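You operate a simulated robot arm through the tools that you are given. There is no shell and no other tool.

You are at the controls of a simulated robot arm. One attempt, no reset.

Task
Stop the air leak on the valve, then vent and shut it.
Fine: fill till foam shows, tighten the clamp knob to its stop, fill on past 4 bar, and when the foam is gone hold for three seconds before venting.

It is judged by the outcome, as a careful person would: the job done as asked, and still so three seconds after it is handed in. It fails if anything else is knocked over, pushed out of place, dropped, spilled or broken.

Robot
A 6-joint arm with a fingered hand, fixed in place. Base frame: the origin is at the foot of the arm, x ahead of it, y to its left, z up; the work surface is at about z = 0.86. Readings come in m, degrees, newtons and seconds.
With the tool pointing down near the work surface it reaches from about 0.5 to 0.96 m from the base axis. Its first joint turns from -166.0 to 166.0 degrees. Payload 5 kg.
The tool frame sits at the grasp point between the pads (the TCP): z along the fingers, y along the line on which they close. The tips reach 0.043 m beyond it. Largest opening 0.144 m; the body of the gripper starts 0.05 m behind the TCP. The gripper is a hand of 5 fingers: y runs from the thumb to the fingers, the wrist lies at [-0.021, -0.133, -0.233] in the tool frame, and closing takes about 1.5 s.
Orientation is told as [roll, pitch, yaw] about the base's x, y, z axes, in that order, counted from this pose: with the fingers straight down and the wrist toward the robot, the tool's x, y and z point along [0, 1, 0], [1, 0, 0] and [0, 0, -1] of the base frame.

Tools
- The arm moves only by the tool step_arm. Its argument "targets" is one flat list of numbers, 7 for each row, row after row: the shift along the base's x, y, z in m, then the turn, a rotation vector about the base's x, y, z in degrees, then the gripper command, from -1 (fully open) to 1 (shut), values between in proportion. In form: [x, y, z, rx, ry, rz, claw, x, y, z, rx, ry, rz, claw, ...]. A call has 1 to 20 rows; each row shifts and turns the commanded pose from where the row before left it. A row lasts 0.2 s, in which the tool goes at most 0.05 m and 8.6 degrees; a call with a longer step from one row to the next is refused whole, and so is a gripper value outside its range. Where a pose cannot be reached the arm comes as near as it can. A force on the tool above 40 N (or 10 N above the force at the start of the call, whichever is more), or a blocked arm, ends the call early, and 0.2 s more pass. The fingers move at their own pace (about 0.072 m/s each) and stop on an object; they squeeze with about 32 N. The grip force told is the motor's: it shows also when the fingers shut on nothing. Time passes only in rows, and 0.2 s behind the last, so rows that do not move let the fingers close. It gives the time, the measured TCP pose, the force on the tool (base axes), the opening and the grip force at its end, in the units of the frame above (readings bear some noise), with the torque about the TCP (base axes, N m) and any sound that the robot's microphone picked up.
- Cameras (640 x 400 px; columns grow to the right, rows downward): "scene" is fixed at [0.2212, -0.5032, 1.6032]; the picture's right is [0.85, -0.53, 0.00], its down [-0.26, -0.41, -0.87] and it looks along [0.46, 0.74, -0.49] (base axes); focal length 358 px, centre (320, 200). "wrist" rides on the gripper at [0.086, -0.109, -0.168] in the tool frame; the picture's right is [-0.80, 0.28, -0.53], its down [-0.54, -0.73, 0.42] and it looks along [-0.27, 0.63, 0.73] (tool axes); focal length 275 px, centre (320, 200). There is no depth. A picture from a camera that has moved, and an enlarged one, comes with that camera's place and axes in the base frame and with its lens. The place of the scene camera against the robot may be out by one fixed shift of up to 0.018 m in any direction.
- camera(camera): a new picture of that camera. It takes no simulated time.
- raise_lower(by): slides the trunk up (or, below 0, down) by that many m; the arm rides with it, the base frame stays. It gives what a move gives, with no picture.
- preshape(shape): the hand has 5 fingers and takes this shape, open, in about a second: jaw (thumb against the fingers, like two jaws); tri (thumb and two fingers); tip (a fingertip pinch); poke (one finger out to press); point (the index stretched); flat (the hand flat); cup (the hand cupped); fist (a fist). The gripper value then closes the fingers along that shape, each until it touches; the sizes above hold for jaw. It gives what a move gives, with no picture.
- close_up(camera, box): a new picture of the part [left, top, right, bottom] of that camera's present view, enlarged. It takes no simulated time.
- finish_job(): hands the job in; it is judged then, once.

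Places have to be worked out from the pictures, the camera data and where the tool is seen. Open the gripper and draw the arm clear of the work before you hand the job in, unless the task says otherwise.

The tools are called after "Request:" as a command line: name --argument value ..., lists and objects as JSON in quotes. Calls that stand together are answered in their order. step_arm: Moves the arm, as the interface text tells. Its arguments: {"type":"object","properties":{"targets":{"type":"array"}},"required":["targets"]} The other tools are called the same way: raise_lower (by) slides the trunk up or down; preshape (shape) gives the hand a shape; camera (camera) takes a picture; close_up (camera, box) takes an enlarged picture of a part of a camera's view; finish_job () hands the job in.

At the start:

```text
time: 0.0
ee_pos: [0.5107, 0.2087, 1.3433]
tcp_rot: [0.0, 0.1, 0.0]
force: [0.5, -0.3, 0.7]
torque: [0.01, -0.04, 0.01]
gripper_width: 0.1437
grasp_force: 0.1
shape: jaw
trunk travel left (down, up): [-0.5, 0.09]
```

scene: 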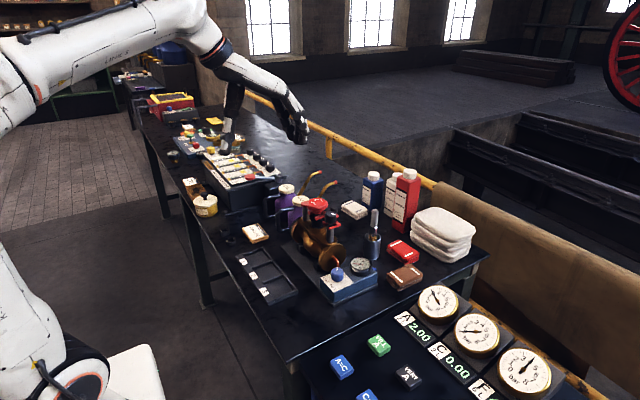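
wrist: 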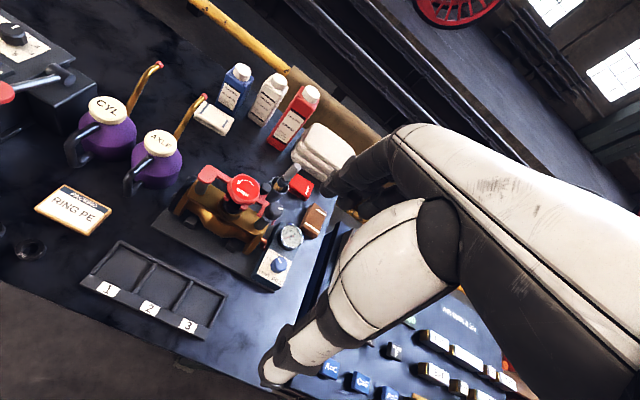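

I begin by looking closely at the workbench with the valve, the clamp knob and the panel of buttons.

Request:
close_up --camera "scene" --box '[220, 160, 480, 320]'

Request:
close_up --camera "scene" --box '[300, 270, 600, 400]'

Request:
close_up --camera "wrist" --box '[140, 140, 360, 300]'

Request:
close_up --camera "wrist" --box '[260, 280, 560, 400]'

```text
2.46 times, centred on (350, 240) of scene
camera zoom: at [0.2212, -0.5032, 1.6032], right [0.85, -0.53, 0.0], down [-0.26, -0.41, -0.87], along [0.46, 0.74, -0.49], focal length 882 px, centre (246, 102)
```

zoom: 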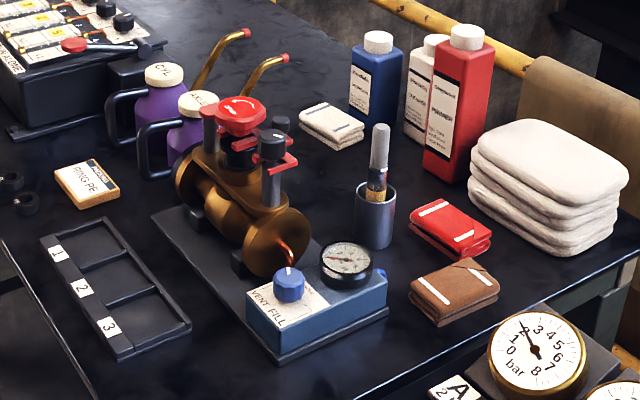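

```text
2.13 times, centred on (450, 335) of scene
camera zoom: at [0.2212, -0.5032, 1.6032], right [0.85, -0.53, 0.0], down [-0.26, -0.41, -0.87], along [0.46, 0.74, -0.49], focal length 764 px, centre (43, -88)
```

zoom: 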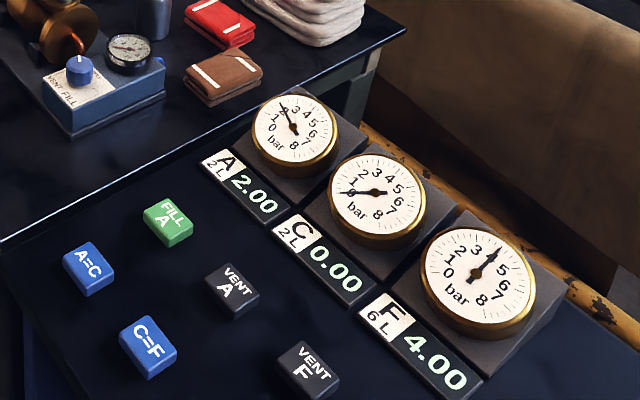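

```text
2.50 times, centred on (250, 220) of wrist
camera zoom: at [0.401, 0.2953, 1.5098], right [0.28, -0.8, 0.53], down [-0.73, -0.54, -0.42], along [0.63, -0.27, -0.73], focal length 688 px, centre (495, 150)
```

zoom: 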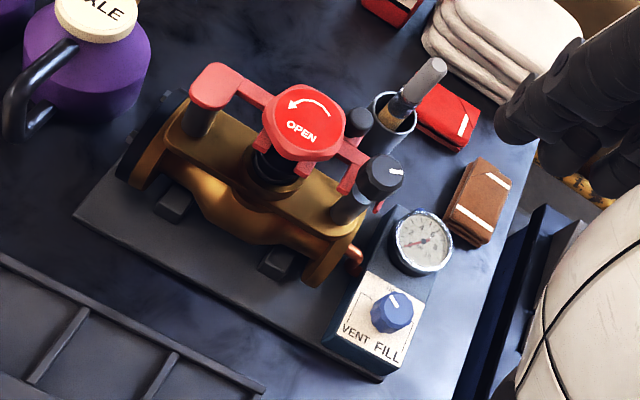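

```text
2.13 times, centred on (410, 340) of wrist
camera zoom: at [0.401, 0.2953, 1.5098], right [0.28, -0.8, 0.53], down [-0.73, -0.54, -0.42], along [0.63, -0.27, -0.73], focal length 587 px, centre (128, -99)
```

zoom: 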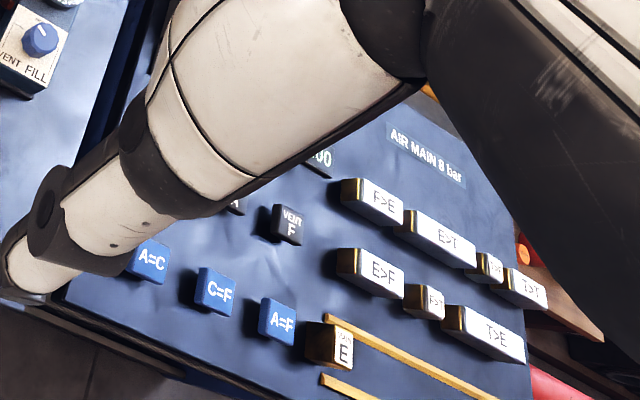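

The valve fixture sits around x≈0.70, y≈0.2–0.28, with a blue VENT/FILL knob near (0.66, 0.12) and black knobs on posts. I zoom in further to read the marks.

Request:
close_up --camera "wrist" --box '[240, 190, 320, 300]'

Request:
close_up --camera "wrist" --box '[165, 150, 305, 250]'

Request:
close_up --camera "scene" --box '[280, 180, 400, 305]'

Request:
close_up --camera "scene" --box '[140, 90, 300, 220]'

```text
3.64 times, centred on (280, 245) of wrist
camera zoom: at [0.401, 0.2953, 1.5098], right [0.28, -0.8, 0.53], down [-0.73, -0.54, -0.42], along [0.63, -0.27, -0.73], focal length 1001 px, centre (466, 36)
```

zoom: 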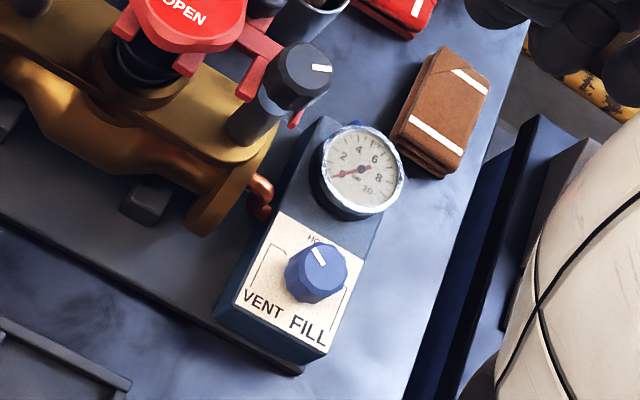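

```text
4.00 times, centred on (235, 200) of wrist
camera zoom: at [0.401, 0.2953, 1.5098], right [0.28, -0.8, 0.53], down [-0.73, -0.54, -0.42], along [0.63, -0.27, -0.73], focal length 1101 px, centre (660, 200)
```

zoom: 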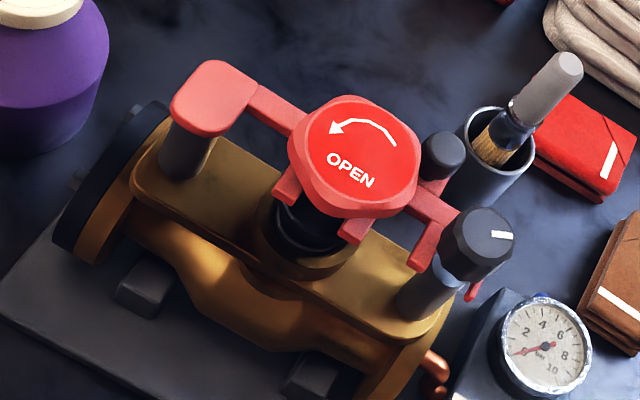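

```text
3.20 times, centred on (340, 242) of scene
camera zoom: at [0.2212, -0.5032, 1.6032], right [0.85, -0.53, 0.0], down [-0.26, -0.41, -0.87], along [0.46, 0.74, -0.49], focal length 1146 px, centre (256, 64)
```

zoom: 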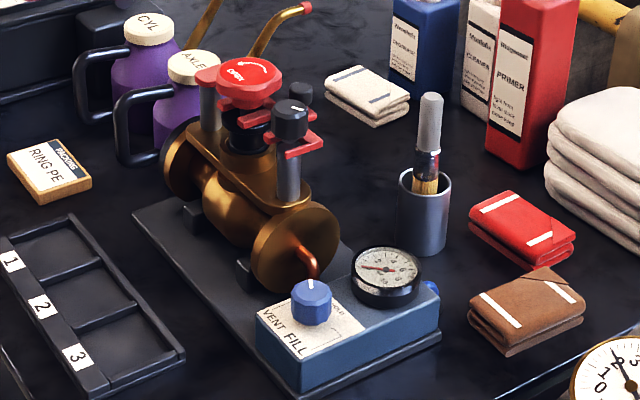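

```text
3.08 times, centred on (220, 155) of scene
camera zoom: at [0.2212, -0.5032, 1.6032], right [0.85, -0.53, 0.0], down [-0.26, -0.41, -0.87], along [0.46, 0.74, -0.49], focal length 1102 px, centre (628, 338)
```

zoom: 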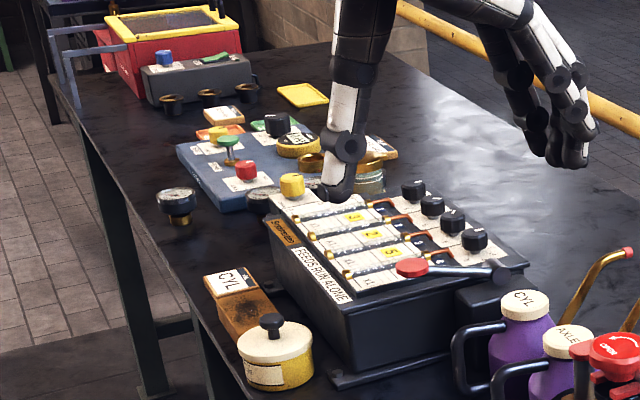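

The box knob points to HOLD, between VENT and FILL, and the red wheel carries an "OPEN" arrow going counter-clockwise. I turn and lower the hand a little, well clear of everything, to get a nearer wrist view of the valve.

Request:
step_arm --targets '[0.0, -0.01, -0.015, 0, 0, 7.5, -1, 0.0, -0.01, -0.015, 0, 0, 7.5, -1, 0.0, -0.01, -0.015, 0, 0, 7.5, -1, 0.0, -0.01, -0.015, 0, 0, 7.5, -1, 0.0, -0.01, -0.015, 0, 0, 7.5, -1, 0.0, -0.01, -0.015, 0, 0, 7.5, -1]'

Request:
camera --camera "wrist"

Request:
camera --camera "scene"

```text
time: 1.4
ee_pos: [0.5124, 0.1456, 1.254]
tcp_rot: [0.0, 0.0, 45.1]
force: [0.1, 0.6, 0.3]
torque: [-0.01, -0.05, -0.01]
gripper_width: 0.1439
grasp_force: 0.1
shape: jaw
trunk travel left (down, up): [-0.5, 0.09]
```

```text
taken
camera wrist: at [0.3738, 0.1309, 1.4204], right [0.76, -0.36, 0.53], down [-0.13, -0.9, -0.42], along [0.63, 0.26, -0.73], focal length 275 px, centre (320, 200)
```

wrist: 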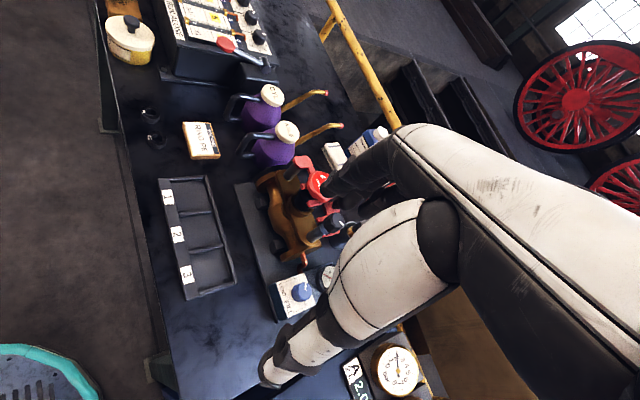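

```text
taken
```

scene: 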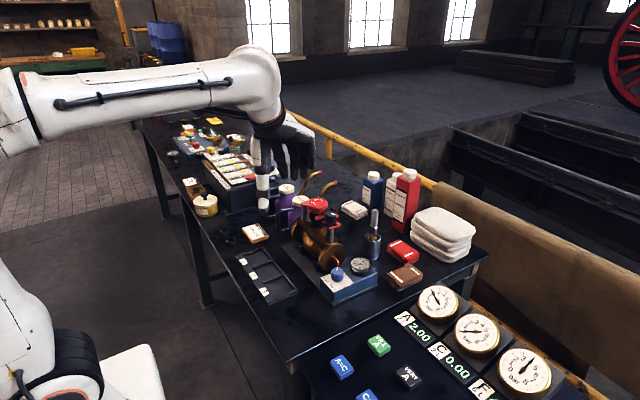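

The hand fills the right half of the wrist view, so things left of the hand show best. I turn back to yaw 0 and lower a bit on the robot's side of the valve for a clear close view.

Request:
step_arm --targets '[-0.002, 0.005, -0.01, 0, 0, -7.5, -1, -0.002, 0.005, -0.01, 0, 0, -7.5, -1, -0.002, 0.005, -0.01, 0, 0, -7.5, -1, -0.002, 0.005, -0.01, 0, 0, -7.5, -1, -0.002, 0.005, -0.01, 0, 0, -7.5, -1, -0.002, 0.005, -0.01, 0, 0, -7.5, -1]'

Request:
camera --camera "wrist"

Request:
close_up --camera "wrist" --box '[180, 80, 340, 180]'

Request:
close_up --camera "wrist" --box '[240, 180, 340, 260]'

```text
time: 2.8
ee_pos: [0.4989, 0.1795, 1.1935]
tcp_rot: [0.0, -0.1, 0.0]
force: [0.3, 0.7, -0.5]
torque: [0.04, 0.01, -0.03]
gripper_width: 0.1437
grasp_force: 0.0
shape: jaw
trunk travel left (down, up): [-0.5, 0.09]
```

```text
taken
camera wrist: at [0.3891, 0.2656, 1.3594], right [0.28, -0.8, 0.53], down [-0.73, -0.54, -0.42], along [0.63, -0.27, -0.73], focal length 275 px, centre (320, 200)
```

wrist: 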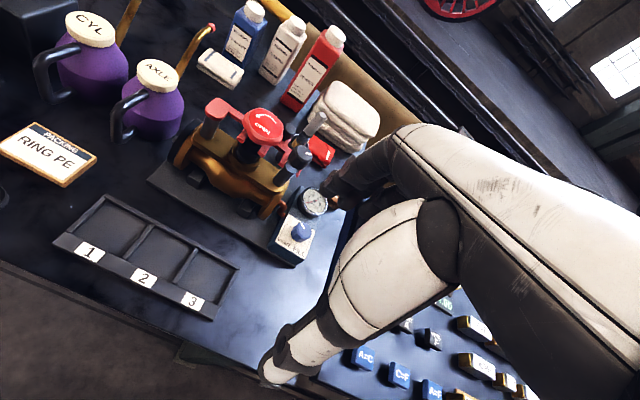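

```text
4.00 times, centred on (260, 130) of wrist
camera zoom: at [0.3891, 0.2656, 1.3594], right [0.28, -0.8, 0.53], down [-0.73, -0.54, -0.42], along [0.63, -0.27, -0.73], focal length 1101 px, centre (560, 480)
```

zoom: 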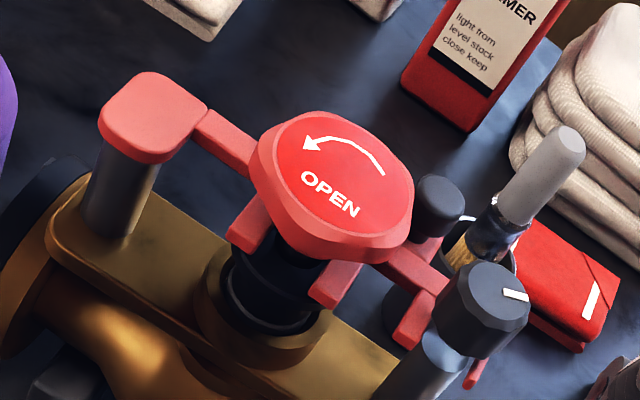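

```text
5.00 times, centred on (290, 220) of wrist
camera zoom: at [0.3891, 0.2656, 1.3594], right [0.28, -0.8, 0.53], down [-0.73, -0.54, -0.42], along [0.63, -0.27, -0.73], focal length 1376 px, centre (470, 100)
```

zoom: 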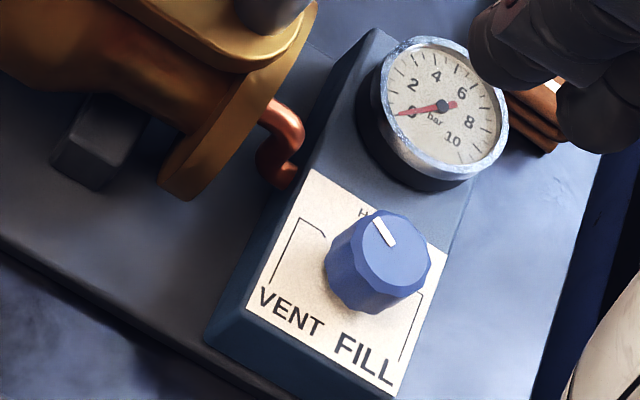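

The gauge reads 0, and the knob mark points at HOLD between VENT (left) and FILL (right). I look closer at the scene view of the valve top to understand which part is the clamp.

Request:
close_up --camera "scene" --box '[285, 185, 365, 245]'

Request:
close_up --camera "scene" --box '[290, 220, 390, 305]'

Request:
close_up --camera "wrist" --box '[160, 95, 300, 225]'

```text
6.67 times, centred on (325, 215) of scene
camera zoom: at [0.2212, -0.5032, 1.6032], right [0.85, -0.53, 0.0], down [-0.26, -0.41, -0.87], along [0.46, 0.74, -0.49], focal length 2388 px, centre (287, 100)
```

zoom: 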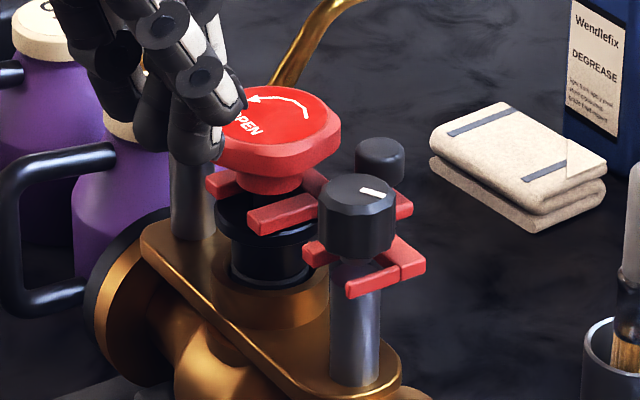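

```text
4.71 times, centred on (340, 262) of scene
camera zoom: at [0.2212, -0.5032, 1.6032], right [0.85, -0.53, 0.0], down [-0.26, -0.41, -0.87], along [0.46, 0.74, -0.49], focal length 1686 px, centre (226, -94)
```

zoom: 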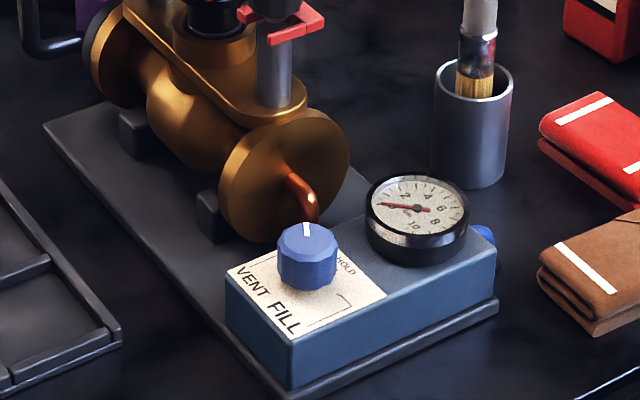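

```text
3.08 times, centred on (230, 160) of wrist
camera zoom: at [0.3891, 0.2656, 1.3594], right [0.28, -0.8, 0.53], down [-0.73, -0.54, -0.42], along [0.63, -0.27, -0.73], focal length 847 px, centre (597, 323)
```

zoom: 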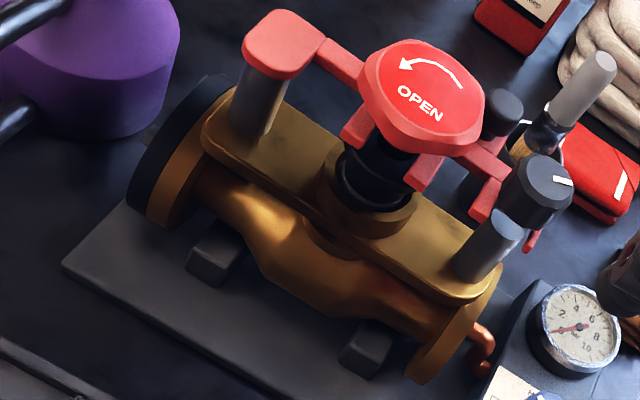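

Geometry from the two wrist views: blue knob top ≈ (0.667, 0.120, 0.94), black clamp knob with white mark ≈ (0.704, 0.210, 1.063), red wheel ≈ (0.700, 0.281, 1.069), small yoke knob ≈ (0.736, 0.247, 1.06). Space is tight, so I try the fingertip pinch shape here in free air and look at the hand.

Request:
preshape --shape "tip"

Request:
camera --camera "wrist"

Request:
close_up --camera "scene" --box '[200, 100, 400, 230]'

```text
time: 3.7
ee_pos: [0.4997, 0.1781, 1.1929]
tcp_rot: [-0.1, 0.0, 0.1]
force: [-0.3, 0.6, 0.1]
torque: [-0.01, 0.0, 0.0]
gripper_width: 0.1436
grasp_force: 0.1
shape: tip
trunk travel left (down, up): [-0.5, 0.09]
```

```text
taken
camera wrist: at [0.3891, 0.2652, 1.3596], right [0.29, -0.8, 0.53], down [-0.72, -0.54, -0.42], along [0.63, -0.27, -0.73], focal length 275 px, centre (320, 200)
```

wrist: 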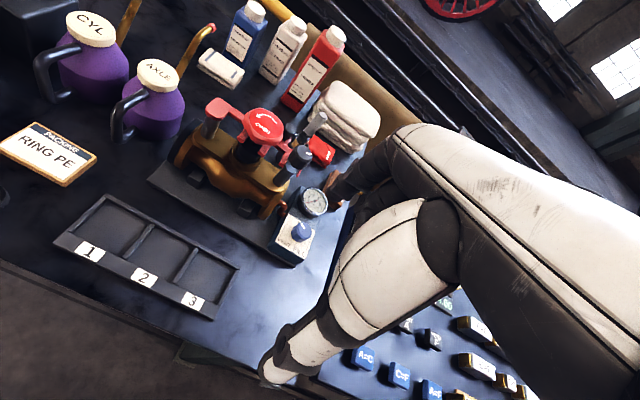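

```text
3.08 times, centred on (300, 165) of scene
camera zoom: at [0.2212, -0.5032, 1.6032], right [0.85, -0.53, 0.0], down [-0.26, -0.41, -0.87], along [0.46, 0.74, -0.49], focal length 1102 px, centre (382, 308)
```

zoom: 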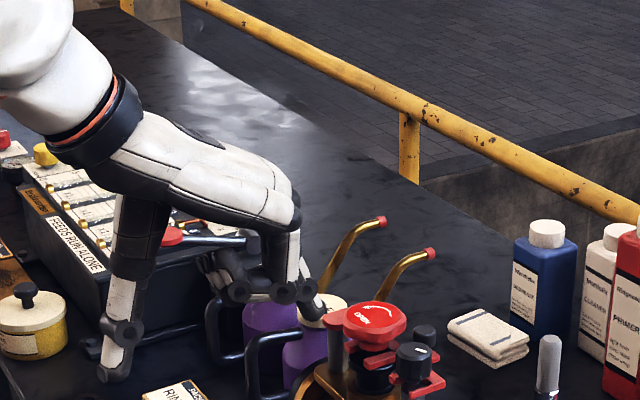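

In "tip" shape the thumb and index oppose and the other fingers curl away. I move over to the right of the box to look at its dial from close and at the valve from its end.

Request:
step_arm --targets '[0.0, -0.04, 0.0, 0, 0, 0, -1, 0.0, -0.04, 0.0, 0, 0, 0, -1, 0.02, -0.03, -0.02, 0, 0, 0, -1, 0.03, -0.02, -0.03, 0, 0, 0, -1, 0.03, -0.02, -0.03, 0, 0, 0, -1, 0.03, -0.008, -0.03, 0, 0, 0, -1, 0.027, 0, -0.03, 0, 0, 0, -1]'

Request:
camera --camera "wrist"

Request:
camera --camera "scene"

```text
time: 5.3
ee_pos: [0.636, 0.0178, 1.056]
tcp_rot: [0.0, -0.1, 0.0]
force: [-0.8, 0.2, -0.3]
torque: [0.02, 0.01, 0.0]
gripper_width: 0.1437
grasp_force: 0.0
shape: tip
trunk travel left (down, up): [-0.5, 0.09]
```

```text
taken
camera wrist: at [0.5252, 0.1049, 1.2225], right [0.28, -0.8, 0.53], down [-0.73, -0.54, -0.42], along [0.63, -0.27, -0.73], focal length 275 px, centre (320, 200)
```

wrist: 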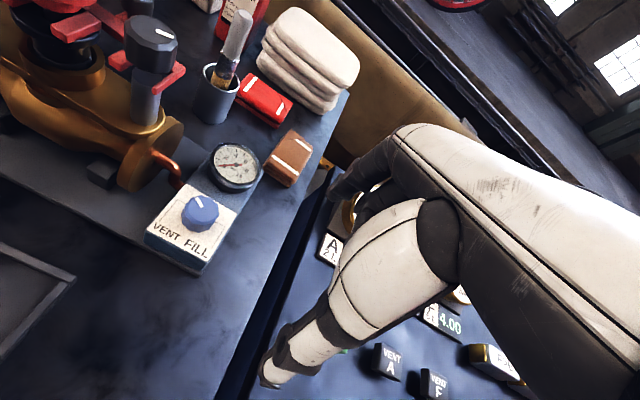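

```text
taken
```

scene: 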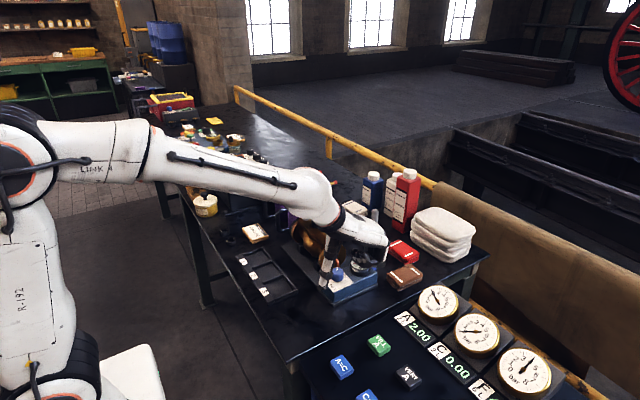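

Good nearer view of the box, gauge and clamp knob. I zoom in on them for accurate positions and dial marks.

Request:
close_up --camera "wrist" --box '[135, 130, 275, 280]'

Request:
close_up --camera "wrist" --box '[0, 0, 200, 150]'

```text
2.67 times, centred on (205, 205) of wrist
camera zoom: at [0.5252, 0.1049, 1.2225], right [0.28, -0.8, 0.53], down [-0.73, -0.54, -0.42], along [0.63, -0.27, -0.73], focal length 734 px, centre (627, 187)
```

zoom: 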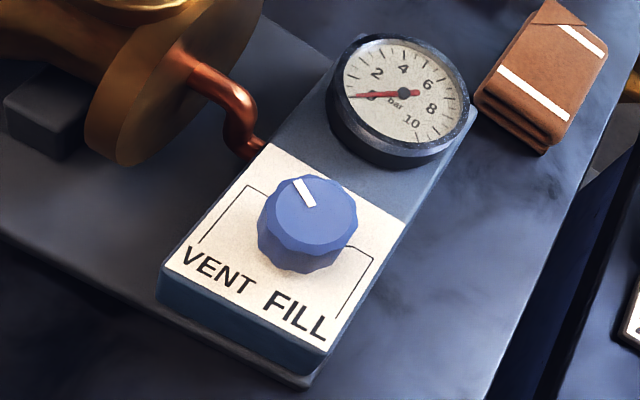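

```text
2.67 times, centred on (100, 75) of wrist
camera zoom: at [0.5252, 0.1049, 1.2225], right [0.28, -0.8, 0.53], down [-0.73, -0.54, -0.42], along [0.63, -0.27, -0.73], focal length 734 px, centre (907, 533)
```

zoom: 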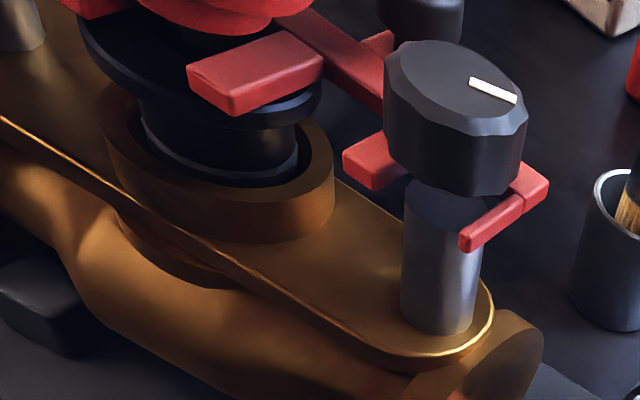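

The knob mark is at about +60° from HOLD (+x), i.e. on VENT; so FILL is about −60°, clockwise seen from above. I zoom on the hand in the scene picture to judge finger and curled-finger clearances before gripping.

Request:
close_up --camera "scene" --box '[290, 200, 410, 310]'

```text
3.64 times, centred on (350, 255) of scene
camera zoom: at [0.2212, -0.5032, 1.6032], right [0.85, -0.53, 0.0], down [-0.26, -0.41, -0.87], along [0.46, 0.74, -0.49], focal length 1303 px, centre (211, 0)
```

zoom: 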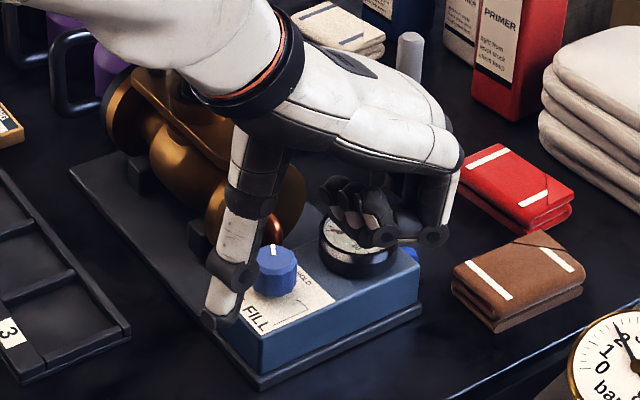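

The index in this shape hooks inward. I close partway in free air to see how the thumb and index meet around a knob-sized gap.

Request:
step_arm --targets '[0, 0, 0.02, 0, 0, 0, 0.45, 0, 0, 0, 0, 0, 0, 0.45, 0, 0, 0, 0, 0, 0, 0.45, 0, 0, 0, 0, 0, 0, 0.45, 0, 0, 0, 0, 0, 0, 0.45, 0, 0, 0, 0, 0, 0, 0.45]'

Request:
camera --camera "wrist"

Request:
close_up --camera "scene" --box '[290, 200, 410, 310]'

```text
time: 6.7
ee_pos: [0.6354, 0.0202, 1.0745]
tcp_rot: [0.0, 0.1, 0.1]
force: [-0.4, -1.6, -0.1]
torque: [0.01, 0.01, -0.01]
gripper_width: 0.0404
grasp_force: 0.1
shape: tip
trunk travel left (down, up): [-0.5, 0.09]
```

```text
taken
camera wrist: at [0.5259, 0.1067, 1.241], right [0.28, -0.8, 0.53], down [-0.73, -0.54, -0.42], along [0.63, -0.27, -0.73], focal length 275 px, centre (320, 200)
```

wrist: 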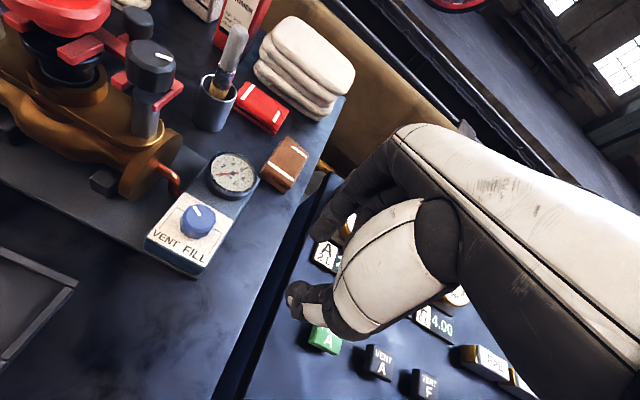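

```text
3.64 times, centred on (350, 255) of scene
camera zoom: at [0.2212, -0.5032, 1.6032], right [0.85, -0.53, 0.0], down [-0.26, -0.41, -0.87], along [0.46, 0.74, -0.49], focal length 1303 px, centre (211, 0)
```

zoom: 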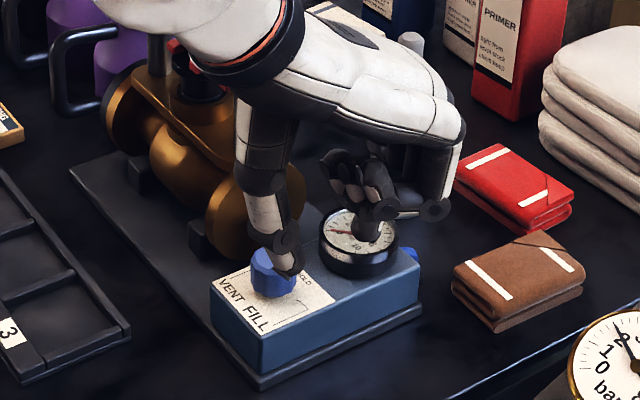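

In "tip" the index's middle joint sticks out low and far, which would foul the gauge. I compare with the "jaw" shape closed to the same gap.

Request:
preshape --shape "jaw"

Request:
step_arm --targets '[0, 0, 0, 0, 0, 0, 0.45, 0, 0, 0, 0, 0, 0, 0.45, 0, 0, 0, 0, 0, 0, 0.45, 0, 0, 0, 0, 0, 0, 0.45, 0, 0, 0, 0, 0, 0, 0.45, 0, 0, 0, 0, 0, 0, 0.45]'

Request:
camera --camera "wrist"

Request:
close_up --camera "scene" --box '[290, 200, 410, 310]'

```text
time: 7.6
ee_pos: [0.6347, 0.0202, 1.0735]
tcp_rot: [0.0, 0.0, -0.1]
force: [0.0, 0.5, -0.3]
torque: [0.02, -0.01, 0.03]
gripper_width: 0.1437
grasp_force: 0.0
shape: jaw
trunk travel left (down, up): [-0.5, 0.09]
```

```text
time: 9.0
ee_pos: [0.6357, 0.0208, 1.0748]
tcp_rot: [0.0, 0.0, 0.0]
force: [0.3, 0.2, -0.1]
torque: [-0.05, 0.04, 0.0]
gripper_width: 0.0403
grasp_force: 0.0
shape: jaw
trunk travel left (down, up): [-0.5, 0.09]
```

```text
taken
camera wrist: at [0.5259, 0.1067, 1.241], right [0.28, -0.8, 0.53], down [-0.73, -0.54, -0.42], along [0.63, -0.27, -0.73], focal length 275 px, centre (320, 200)
```

wrist: 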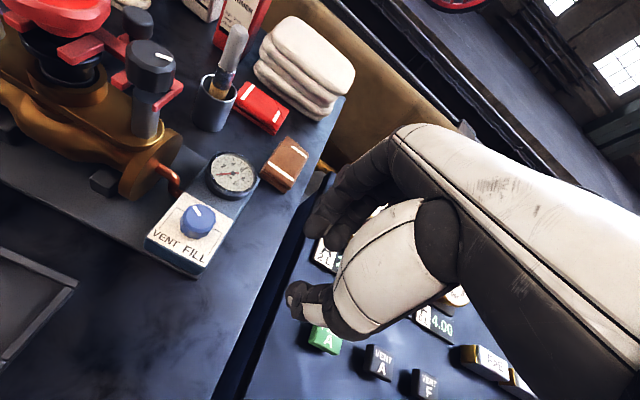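

```text
3.64 times, centred on (350, 255) of scene
camera zoom: at [0.2212, -0.5032, 1.6032], right [0.85, -0.53, 0.0], down [-0.26, -0.41, -0.87], along [0.46, 0.74, -0.49], focal length 1303 px, centre (211, 0)
```

zoom: 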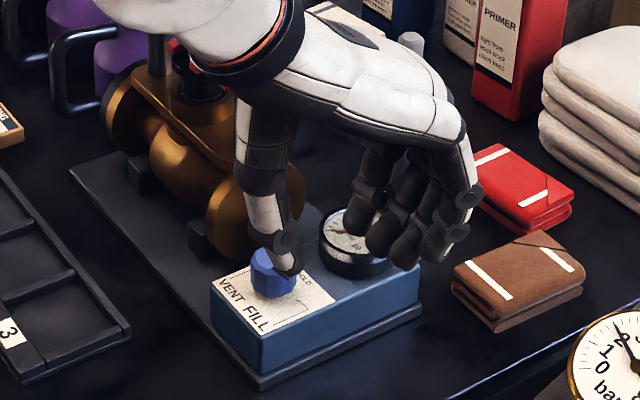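

In "jaw" the fingers hang straight down, slimmer outward but four abreast. I rotate the hand to yaw ≈ 60° so the scene camera looks along the closing line and shows how thumb and fingers line up sideways.

Request:
step_arm --targets '[0, 0, 0.005, 0, 0, 8.5, 0.45, 0, 0, 0, 0, 0, 8.5, 0.45, 0, 0, 0, 0, 0, 8.5, 0.45, 0, 0, 0, 0, 0, 8.5, 0.45, 0, 0, 0, 0, 0, 8.5, 0.45, 0, 0, 0, 0, 0, 8.5, 0.45, 0, 0, 0, 0, 0, 8.5, 0.45]'

Request:
close_up --camera "scene" --box '[290, 190, 410, 300]'

Request:
camera --camera "wrist"

```text
time: 10.6
ee_pos: [0.6351, 0.0197, 1.0787]
tcp_rot: [0.0, 0.1, 59.7]
force: [-0.8, -0.1, 0.0]
torque: [0.0, -0.02, -0.03]
gripper_width: 0.0401
grasp_force: 0.1
shape: jaw
trunk travel left (down, up): [-0.5, 0.09]
```

```text
3.64 times, centred on (350, 245) of scene
camera zoom: at [0.2212, -0.5032, 1.6032], right [0.85, -0.53, 0.0], down [-0.26, -0.41, -0.87], along [0.46, 0.74, -0.49], focal length 1303 px, centre (211, 36)
```

zoom: 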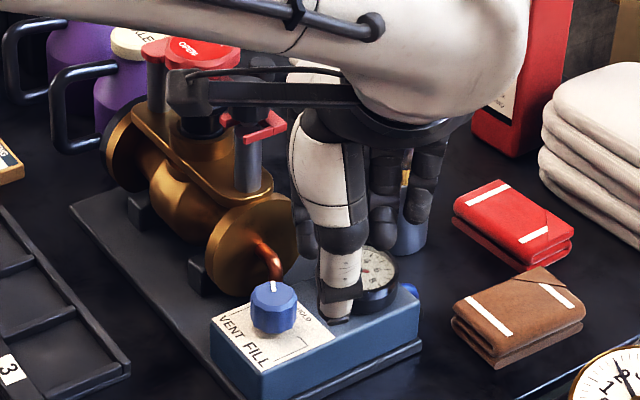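

```text
taken
camera wrist: at [0.5057, -0.0292, 1.2456], right [0.83, -0.16, 0.53], down [0.1, -0.9, -0.42], along [0.55, 0.41, -0.73], focal length 275 px, centre (320, 200)
```

wrist: 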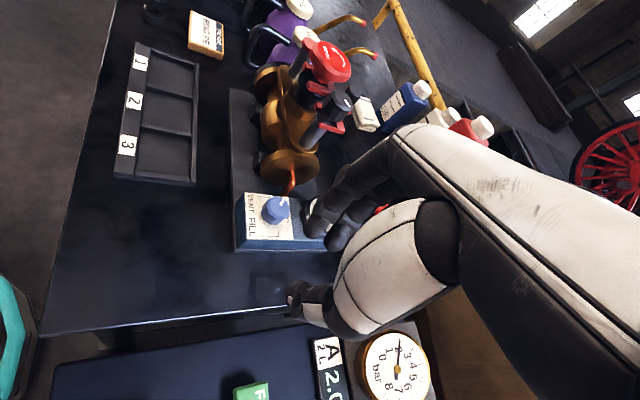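

At this yaw I see the jaw's finger row extends mostly to one side of the thumb. I switch to "tip" and "tri" in the same pose to triangulate where the index really runs.

Request:
preshape --shape "tip"

Request:
step_arm --targets '[0, 0, 0, 0, 0, 0, 0.45, 0, 0, 0, 0, 0, 0, 0.45, 0, 0, 0, 0, 0, 0, 0.45, 0, 0, 0, 0, 0, 0, 0.45, 0, 0, 0, 0, 0, 0, 0.45, 0, 0, 0, 0, 0, 0, 0.45]'

Request:
close_up --camera "scene" --box '[290, 190, 410, 300]'

Request:
close_up --camera "wrist" --box '[220, 150, 420, 350]'

```text
time: 11.5
ee_pos: [0.6355, 0.0209, 1.0792]
tcp_rot: [0.0, 0.0, 59.6]
force: [-0.1, -0.8, 0.1]
torque: [0.03, 0.01, -0.01]
gripper_width: 0.1435
grasp_force: 0.1
shape: tip
trunk travel left (down, up): [-0.5, 0.09]
```

```text
time: 12.9
ee_pos: [0.6356, 0.0205, 1.0791]
tcp_rot: [0.0, 0.0, 59.5]
force: [0.0, -0.3, -0.2]
torque: [0.01, 0.0, 0.0]
gripper_width: 0.0404
grasp_force: 0.1
shape: tip
trunk travel left (down, up): [-0.5, 0.09]
```

```text
3.64 times, centred on (350, 245) of scene
camera zoom: at [0.2212, -0.5032, 1.6032], right [0.85, -0.53, 0.0], down [-0.26, -0.41, -0.87], along [0.46, 0.74, -0.49], focal length 1303 px, centre (211, 36)
```

zoom: 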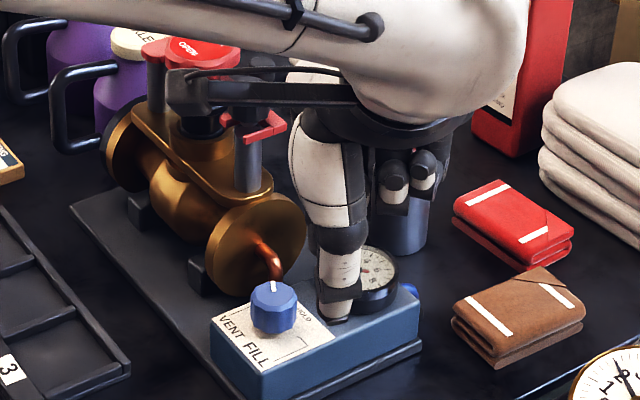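

```text
2.00 times, centred on (320, 250) of wrist
camera zoom: at [0.5054, -0.0287, 1.2457], right [0.83, -0.16, 0.53], down [0.1, -0.9, -0.42], along [0.55, 0.4, -0.73], focal length 551 px, centre (320, 100)
```

zoom: 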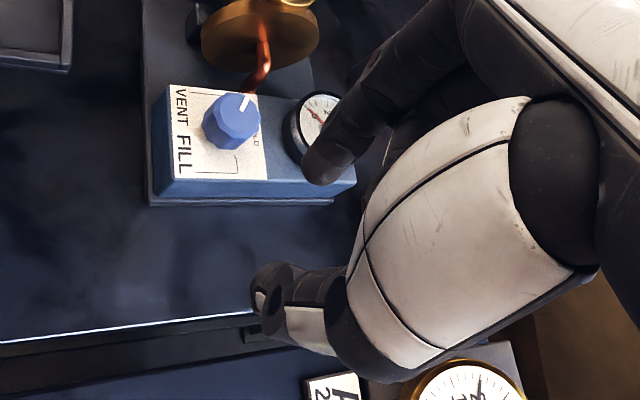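

In "tip" shape the index is straight and slim opposite the thumb (tips centred near the TCP), with the other fingers curled up well above — good for the knobs. I move above the blue knob (≈0.665, 0.121) with yaw ≈ 95° and a 5 cm gap, staying high for a check.

Request:
step_arm --targets '[0.006, 0.02, 0, 0, 0, 7, 0.25, 0.006, 0.02, 0, 0, 0, 7, 0.25, 0.006, 0.02, -0.01, 0, 0, 7, 0.25, 0.006, 0.02, -0.01, 0, 0, 7, 0.25, 0.0055, 0.0205, -0.009, 0, 0, 7.5, 0.25]'

Request:
close_up --camera "wrist" --box '[200, 130, 400, 330]'

Request:
close_up --camera "scene" --box '[280, 180, 420, 300]'

```text
time: 14.1
ee_pos: [0.6684, 0.1222, 1.0483]
tcp_rot: [0.1, 0.0, 95.2]
force: [0.1, 0.2, -0.9]
torque: [-0.05, -0.02, 0.0]
gripper_width: 0.054
grasp_force: 0.1
shape: tip
trunk travel left (down, up): [-0.5, 0.09]
```

```text
2.00 times, centred on (300, 230) of wrist
camera zoom: at [0.5899, 0.0067, 1.2154], right [0.77, 0.35, 0.53], down [0.61, -0.67, -0.42], along [0.21, 0.65, -0.73], focal length 551 px, centre (360, 140)
```

zoom: 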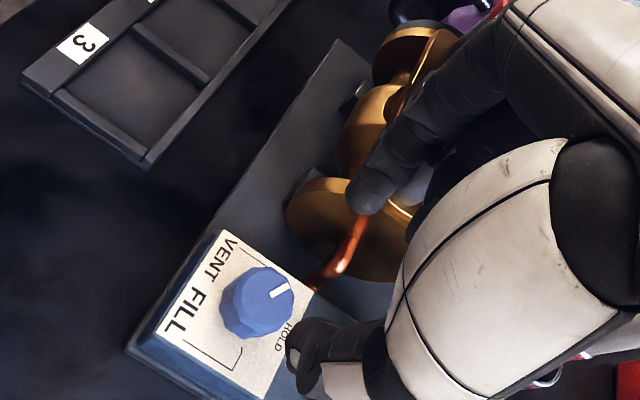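

```text
3.33 times, centred on (350, 240) of scene
camera zoom: at [0.2212, -0.5032, 1.6032], right [0.85, -0.53, 0.0], down [-0.26, -0.41, -0.87], along [0.46, 0.74, -0.49], focal length 1194 px, centre (220, 67)
```

zoom: 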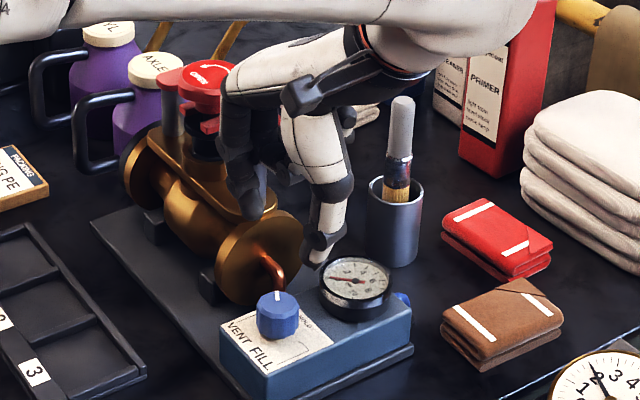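

Thumb and index straddle the knob's position nicely (knob ≈ 0.666, 0.122). I shift 2 mm and descend in steps to put the fingertips around the knob just above the box top.

Request:
step_arm --targets '[-0.002, -0.002, -0.02, 0, 0, 0, 0.25, 0, 0, -0.02, 0, 0, 0, 0.25, 0, 0, -0.015, 0, 0, 0, 0.25, 0, 0, 0, 0, 0, 0, 0.25]'

Request:
close_up --camera "wrist" --box '[200, 130, 400, 330]'

Request:
close_up --camera "scene" --box '[300, 210, 400, 300]'

```text
time: 15.1
ee_pos: [0.6632, 0.1187, 0.992]
tcp_rot: [0.0, 0.0, 95.0]
force: [-0.1, -1.0, 0.6]
torque: [-0.01, 0.0, -0.01]
gripper_width: 0.0538
grasp_force: 0.1
shape: tip
trunk travel left (down, up): [-0.5, 0.09]
```

```text
2.00 times, centred on (300, 230) of wrist
camera zoom: at [0.5858, 0.0039, 1.1587], right [0.77, 0.35, 0.53], down [0.6, -0.68, -0.42], along [0.21, 0.65, -0.73], focal length 551 px, centre (360, 140)
```

zoom: 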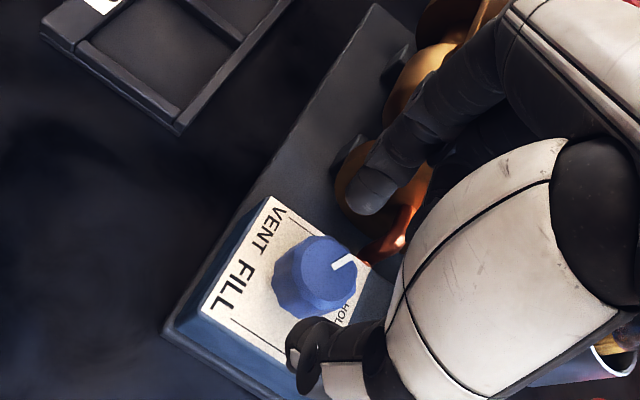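

```text
4.44 times, centred on (350, 255) of scene
camera zoom: at [0.2212, -0.5032, 1.6032], right [0.85, -0.53, 0.0], down [-0.26, -0.41, -0.87], along [0.46, 0.74, -0.49], focal length 1592 px, centre (187, -44)
```

zoom: 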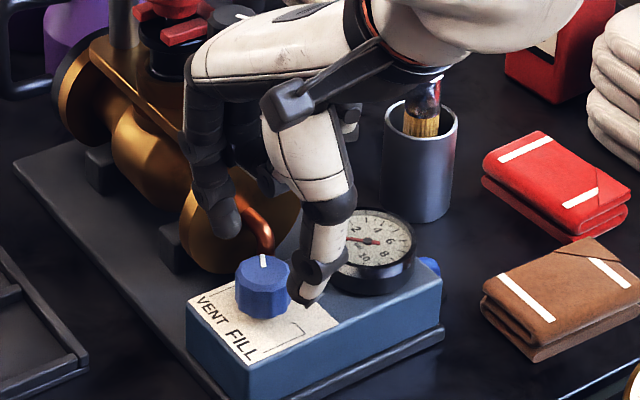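

Spacing around the knob looks right. I lower the last 2.4 cm so the tips sit just above the box top.

Request:
step_arm --targets '[0.001, 0, -0.012, 0, 0, 0, 0.25, 0, 0, -0.012, 0, 0, 0, 0.25, 0, 0, 0, 0, 0, 0, 0.25]'

Request:
close_up --camera "wrist" --box '[200, 130, 400, 330]'

Request:
close_up --camera "scene" --box '[300, 210, 400, 300]'

```text
time: 15.9
ee_pos: [0.6631, 0.1201, 0.9683]
tcp_rot: [0.0, 0.1, 95.0]
force: [0.1, 0.4, -0.7]
torque: [0.01, -0.01, 0.02]
gripper_width: 0.0538
grasp_force: 0.0
shape: tip
trunk travel left (down, up): [-0.5, 0.09]
```

```text
2.00 times, centred on (300, 230) of wrist
camera zoom: at [0.5865, 0.005, 1.1346], right [0.77, 0.35, 0.53], down [0.6, -0.68, -0.42], along [0.21, 0.65, -0.73], focal length 551 px, centre (360, 140)
```

zoom: 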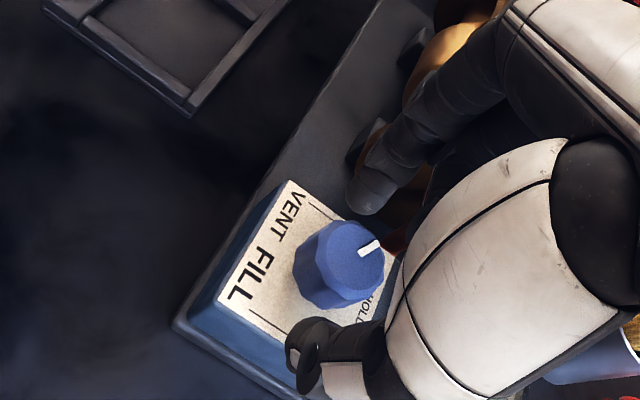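

```text
4.44 times, centred on (350, 255) of scene
camera zoom: at [0.2212, -0.5032, 1.6032], right [0.85, -0.53, 0.0], down [-0.26, -0.41, -0.87], along [0.46, 0.74, -0.49], focal length 1592 px, centre (187, -44)
```

zoom: 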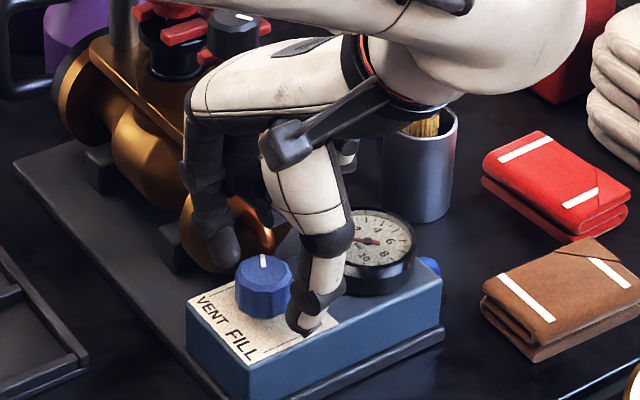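

The knob top is centred between thumb and index in the wrist view. I close on it.

Request:
step_arm --targets '[0, 0, 0, 0, 0, 0, 1, 0, 0, 0, 0, 0, 0, 1, 0, 0, 0, 0, 0, 0, 1]'

Request:
close_up --camera "wrist" --box '[200, 130, 400, 330]'

Request:
close_up --camera "scene" --box '[300, 210, 400, 300]'

```text
time: 16.7
ee_pos: [0.6647, 0.1206, 0.9688]
tcp_rot: [0.1, 0.0, 95.0]
force: [0.0, -0.7, -2.8]
torque: [-0.01, 0.01, 0.03]
gripper_width: 0.0286
grasp_force: 32.1
shape: tip
trunk travel left (down, up): [-0.5, 0.09]
```

```text
2.00 times, centred on (300, 230) of wrist
camera zoom: at [0.5866, 0.0048, 1.1343], right [0.77, 0.35, 0.53], down [0.6, -0.68, -0.42], along [0.21, 0.65, -0.73], focal length 551 px, centre (360, 140)
```

zoom: 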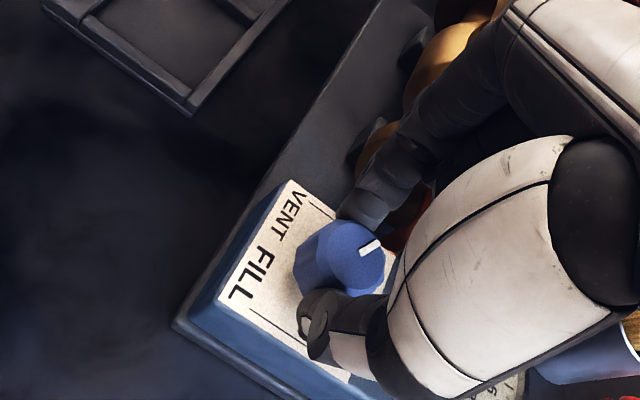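

```text
4.44 times, centred on (350, 255) of scene
camera zoom: at [0.2212, -0.5032, 1.6032], right [0.85, -0.53, 0.0], down [-0.26, -0.41, -0.87], along [0.46, 0.74, -0.49], focal length 1592 px, centre (187, -44)
```

zoom: 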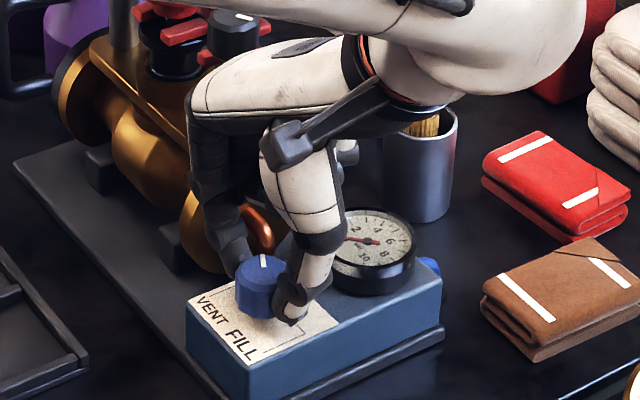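

Gripped (width 0.029, 32 N). I begin turning clockwise toward HOLD, a few rows at first to see that the knob follows.

Request:
step_arm --targets '[0, 0, 0, 0, 0, -8, 1, 0, 0, 0, 0, 0, -8, 1, 0, 0, 0, 0, 0, -8, 1]'

Request:
close_up --camera "wrist" --box '[200, 130, 400, 330]'

Request:
close_up --camera "scene" --box '[300, 210, 400, 300]'

```text
time: 17.5
ee_pos: [0.6638, 0.1197, 0.9673]
tcp_rot: [0.1, 0.0, 70.9]
force: [-1.2, -0.2, -8.2]
torque: [0.0, 0.07, 0.0]
gripper_width: 0.0285
grasp_force: 32.2
shape: tip
trunk travel left (down, up): [-0.5, 0.09]
```

```text
2.00 times, centred on (300, 230) of wrist
camera zoom: at [0.5465, 0.046, 1.1349], right [0.85, 0.01, 0.53], down [0.27, -0.86, -0.42], along [0.46, 0.5, -0.73], focal length 551 px, centre (360, 140)
```

zoom: 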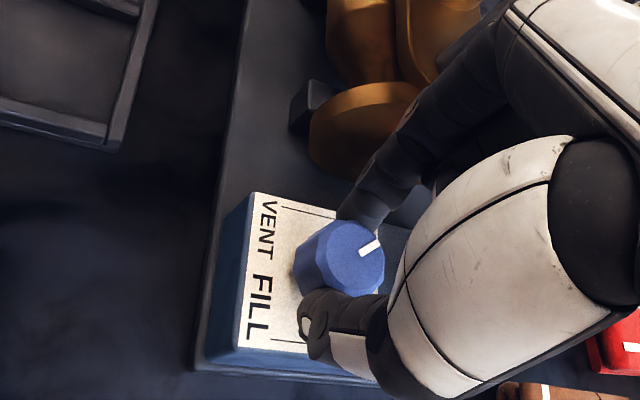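

```text
4.44 times, centred on (350, 255) of scene
camera zoom: at [0.2212, -0.5032, 1.6032], right [0.85, -0.53, 0.0], down [-0.26, -0.41, -0.87], along [0.46, 0.74, -0.49], focal length 1592 px, centre (187, -44)
```

zoom: 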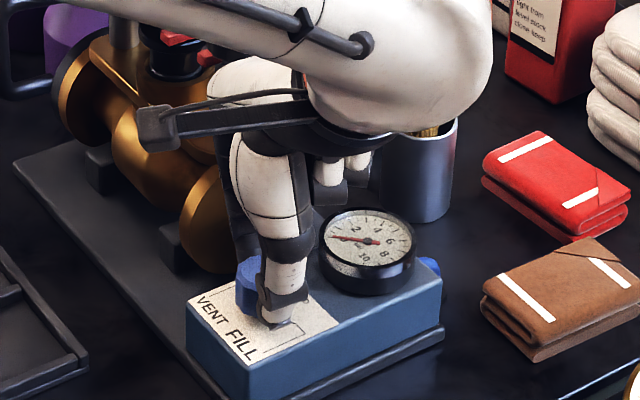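

The knob follows the hand exactly and the gauge still reads 0. I continue to about HOLD.

Request:
step_arm --targets '[0, 0, 0, 0, 0, -8, 1, 0, 0, 0, 0, 0, -8, 1, 0, 0, 0, 0, 0, -8, 1, 0, 0, 0, 0, 0, -8, 1, 0, 0, 0, 0, 0, -7, 1]'

Request:
camera --camera "wrist"

Request:
close_up --camera "scene" --box '[280, 180, 420, 300]'

```text
time: 18.7
ee_pos: [0.6633, 0.1188, 0.9678]
tcp_rot: [0.1, 0.1, 32.0]
force: [0.0, 2.3, -14.7]
torque: [0.19, -0.14, 0.06]
gripper_width: 0.0281
grasp_force: 31.8
shape: tip
trunk travel left (down, up): [-0.5, 0.09]
```

```text
taken
camera wrist: at [0.5256, 0.1355, 1.1353], right [0.66, -0.53, 0.53], down [-0.33, -0.84, -0.42], along [0.67, 0.1, -0.73], focal length 275 px, centre (320, 200)
```

wrist: 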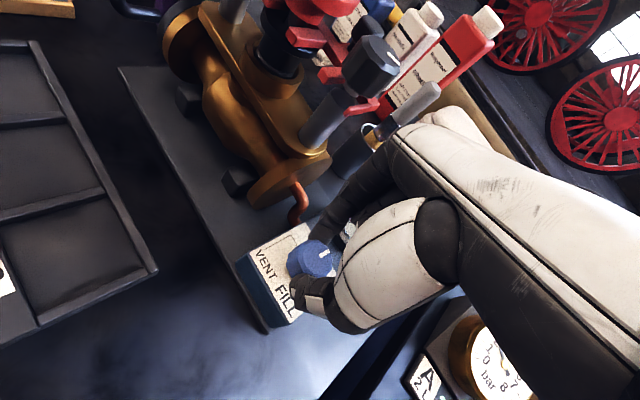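

```text
3.33 times, centred on (350, 240) of scene
camera zoom: at [0.2212, -0.5032, 1.6032], right [0.85, -0.53, 0.0], down [-0.26, -0.41, -0.87], along [0.46, 0.74, -0.49], focal length 1194 px, centre (220, 67)
```

zoom: 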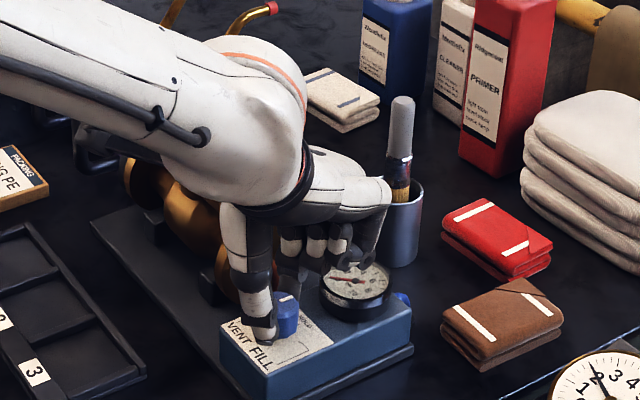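

The knob has reached HOLD; a slight downward pull is building, so I ease down 2 mm as I turn. I check the gauge visibility and then continue toward FILL in small steps.

Request:
step_arm --targets '[0, 0.001, -0.001, 0, 0, -8, 1, 0, 0, -0.001, 0, 0, -8, 1, 0, 0, 0, 0, 0, -8, 1]'

Request:
close_up --camera "wrist" --box '[160, 60, 440, 300]'

Request:
close_up --camera "scene" --box '[320, 230, 400, 300]'

```text
time: 19.5
ee_pos: [0.6642, 0.1201, 0.9684]
tcp_rot: [0.0, 0.0, 8.1]
force: [-1.0, 0.8, -6.8]
torque: [0.04, 0.01, 0.01]
gripper_width: 0.0283
grasp_force: 32.0
shape: tip
trunk travel left (down, up): [-0.5, 0.09]
```

```text
1.67 times, centred on (300, 180) of wrist
camera zoom: at [0.5434, 0.1901, 1.1347], right [0.39, -0.75, 0.53], down [-0.64, -0.64, -0.42], along [0.66, -0.18, -0.73], focal length 459 px, centre (353, 233)
```

zoom: 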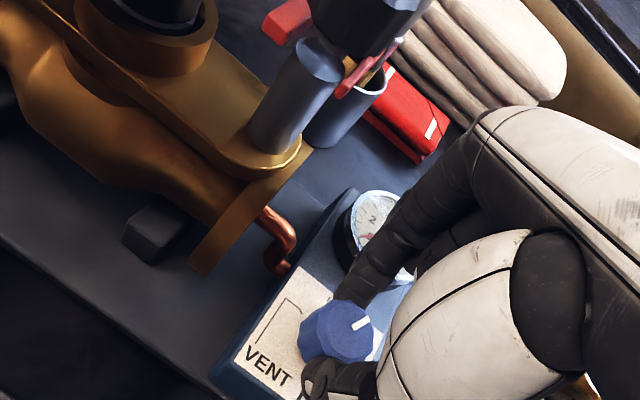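

```text
5.71 times, centred on (360, 265) of scene
camera zoom: at [0.2212, -0.5032, 1.6032], right [0.85, -0.53, 0.0], down [-0.26, -0.41, -0.87], along [0.46, 0.74, -0.49], focal length 2047 px, centre (91, -171)
```

zoom: 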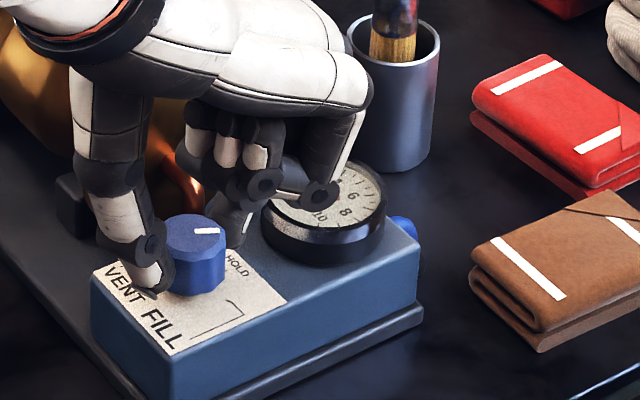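

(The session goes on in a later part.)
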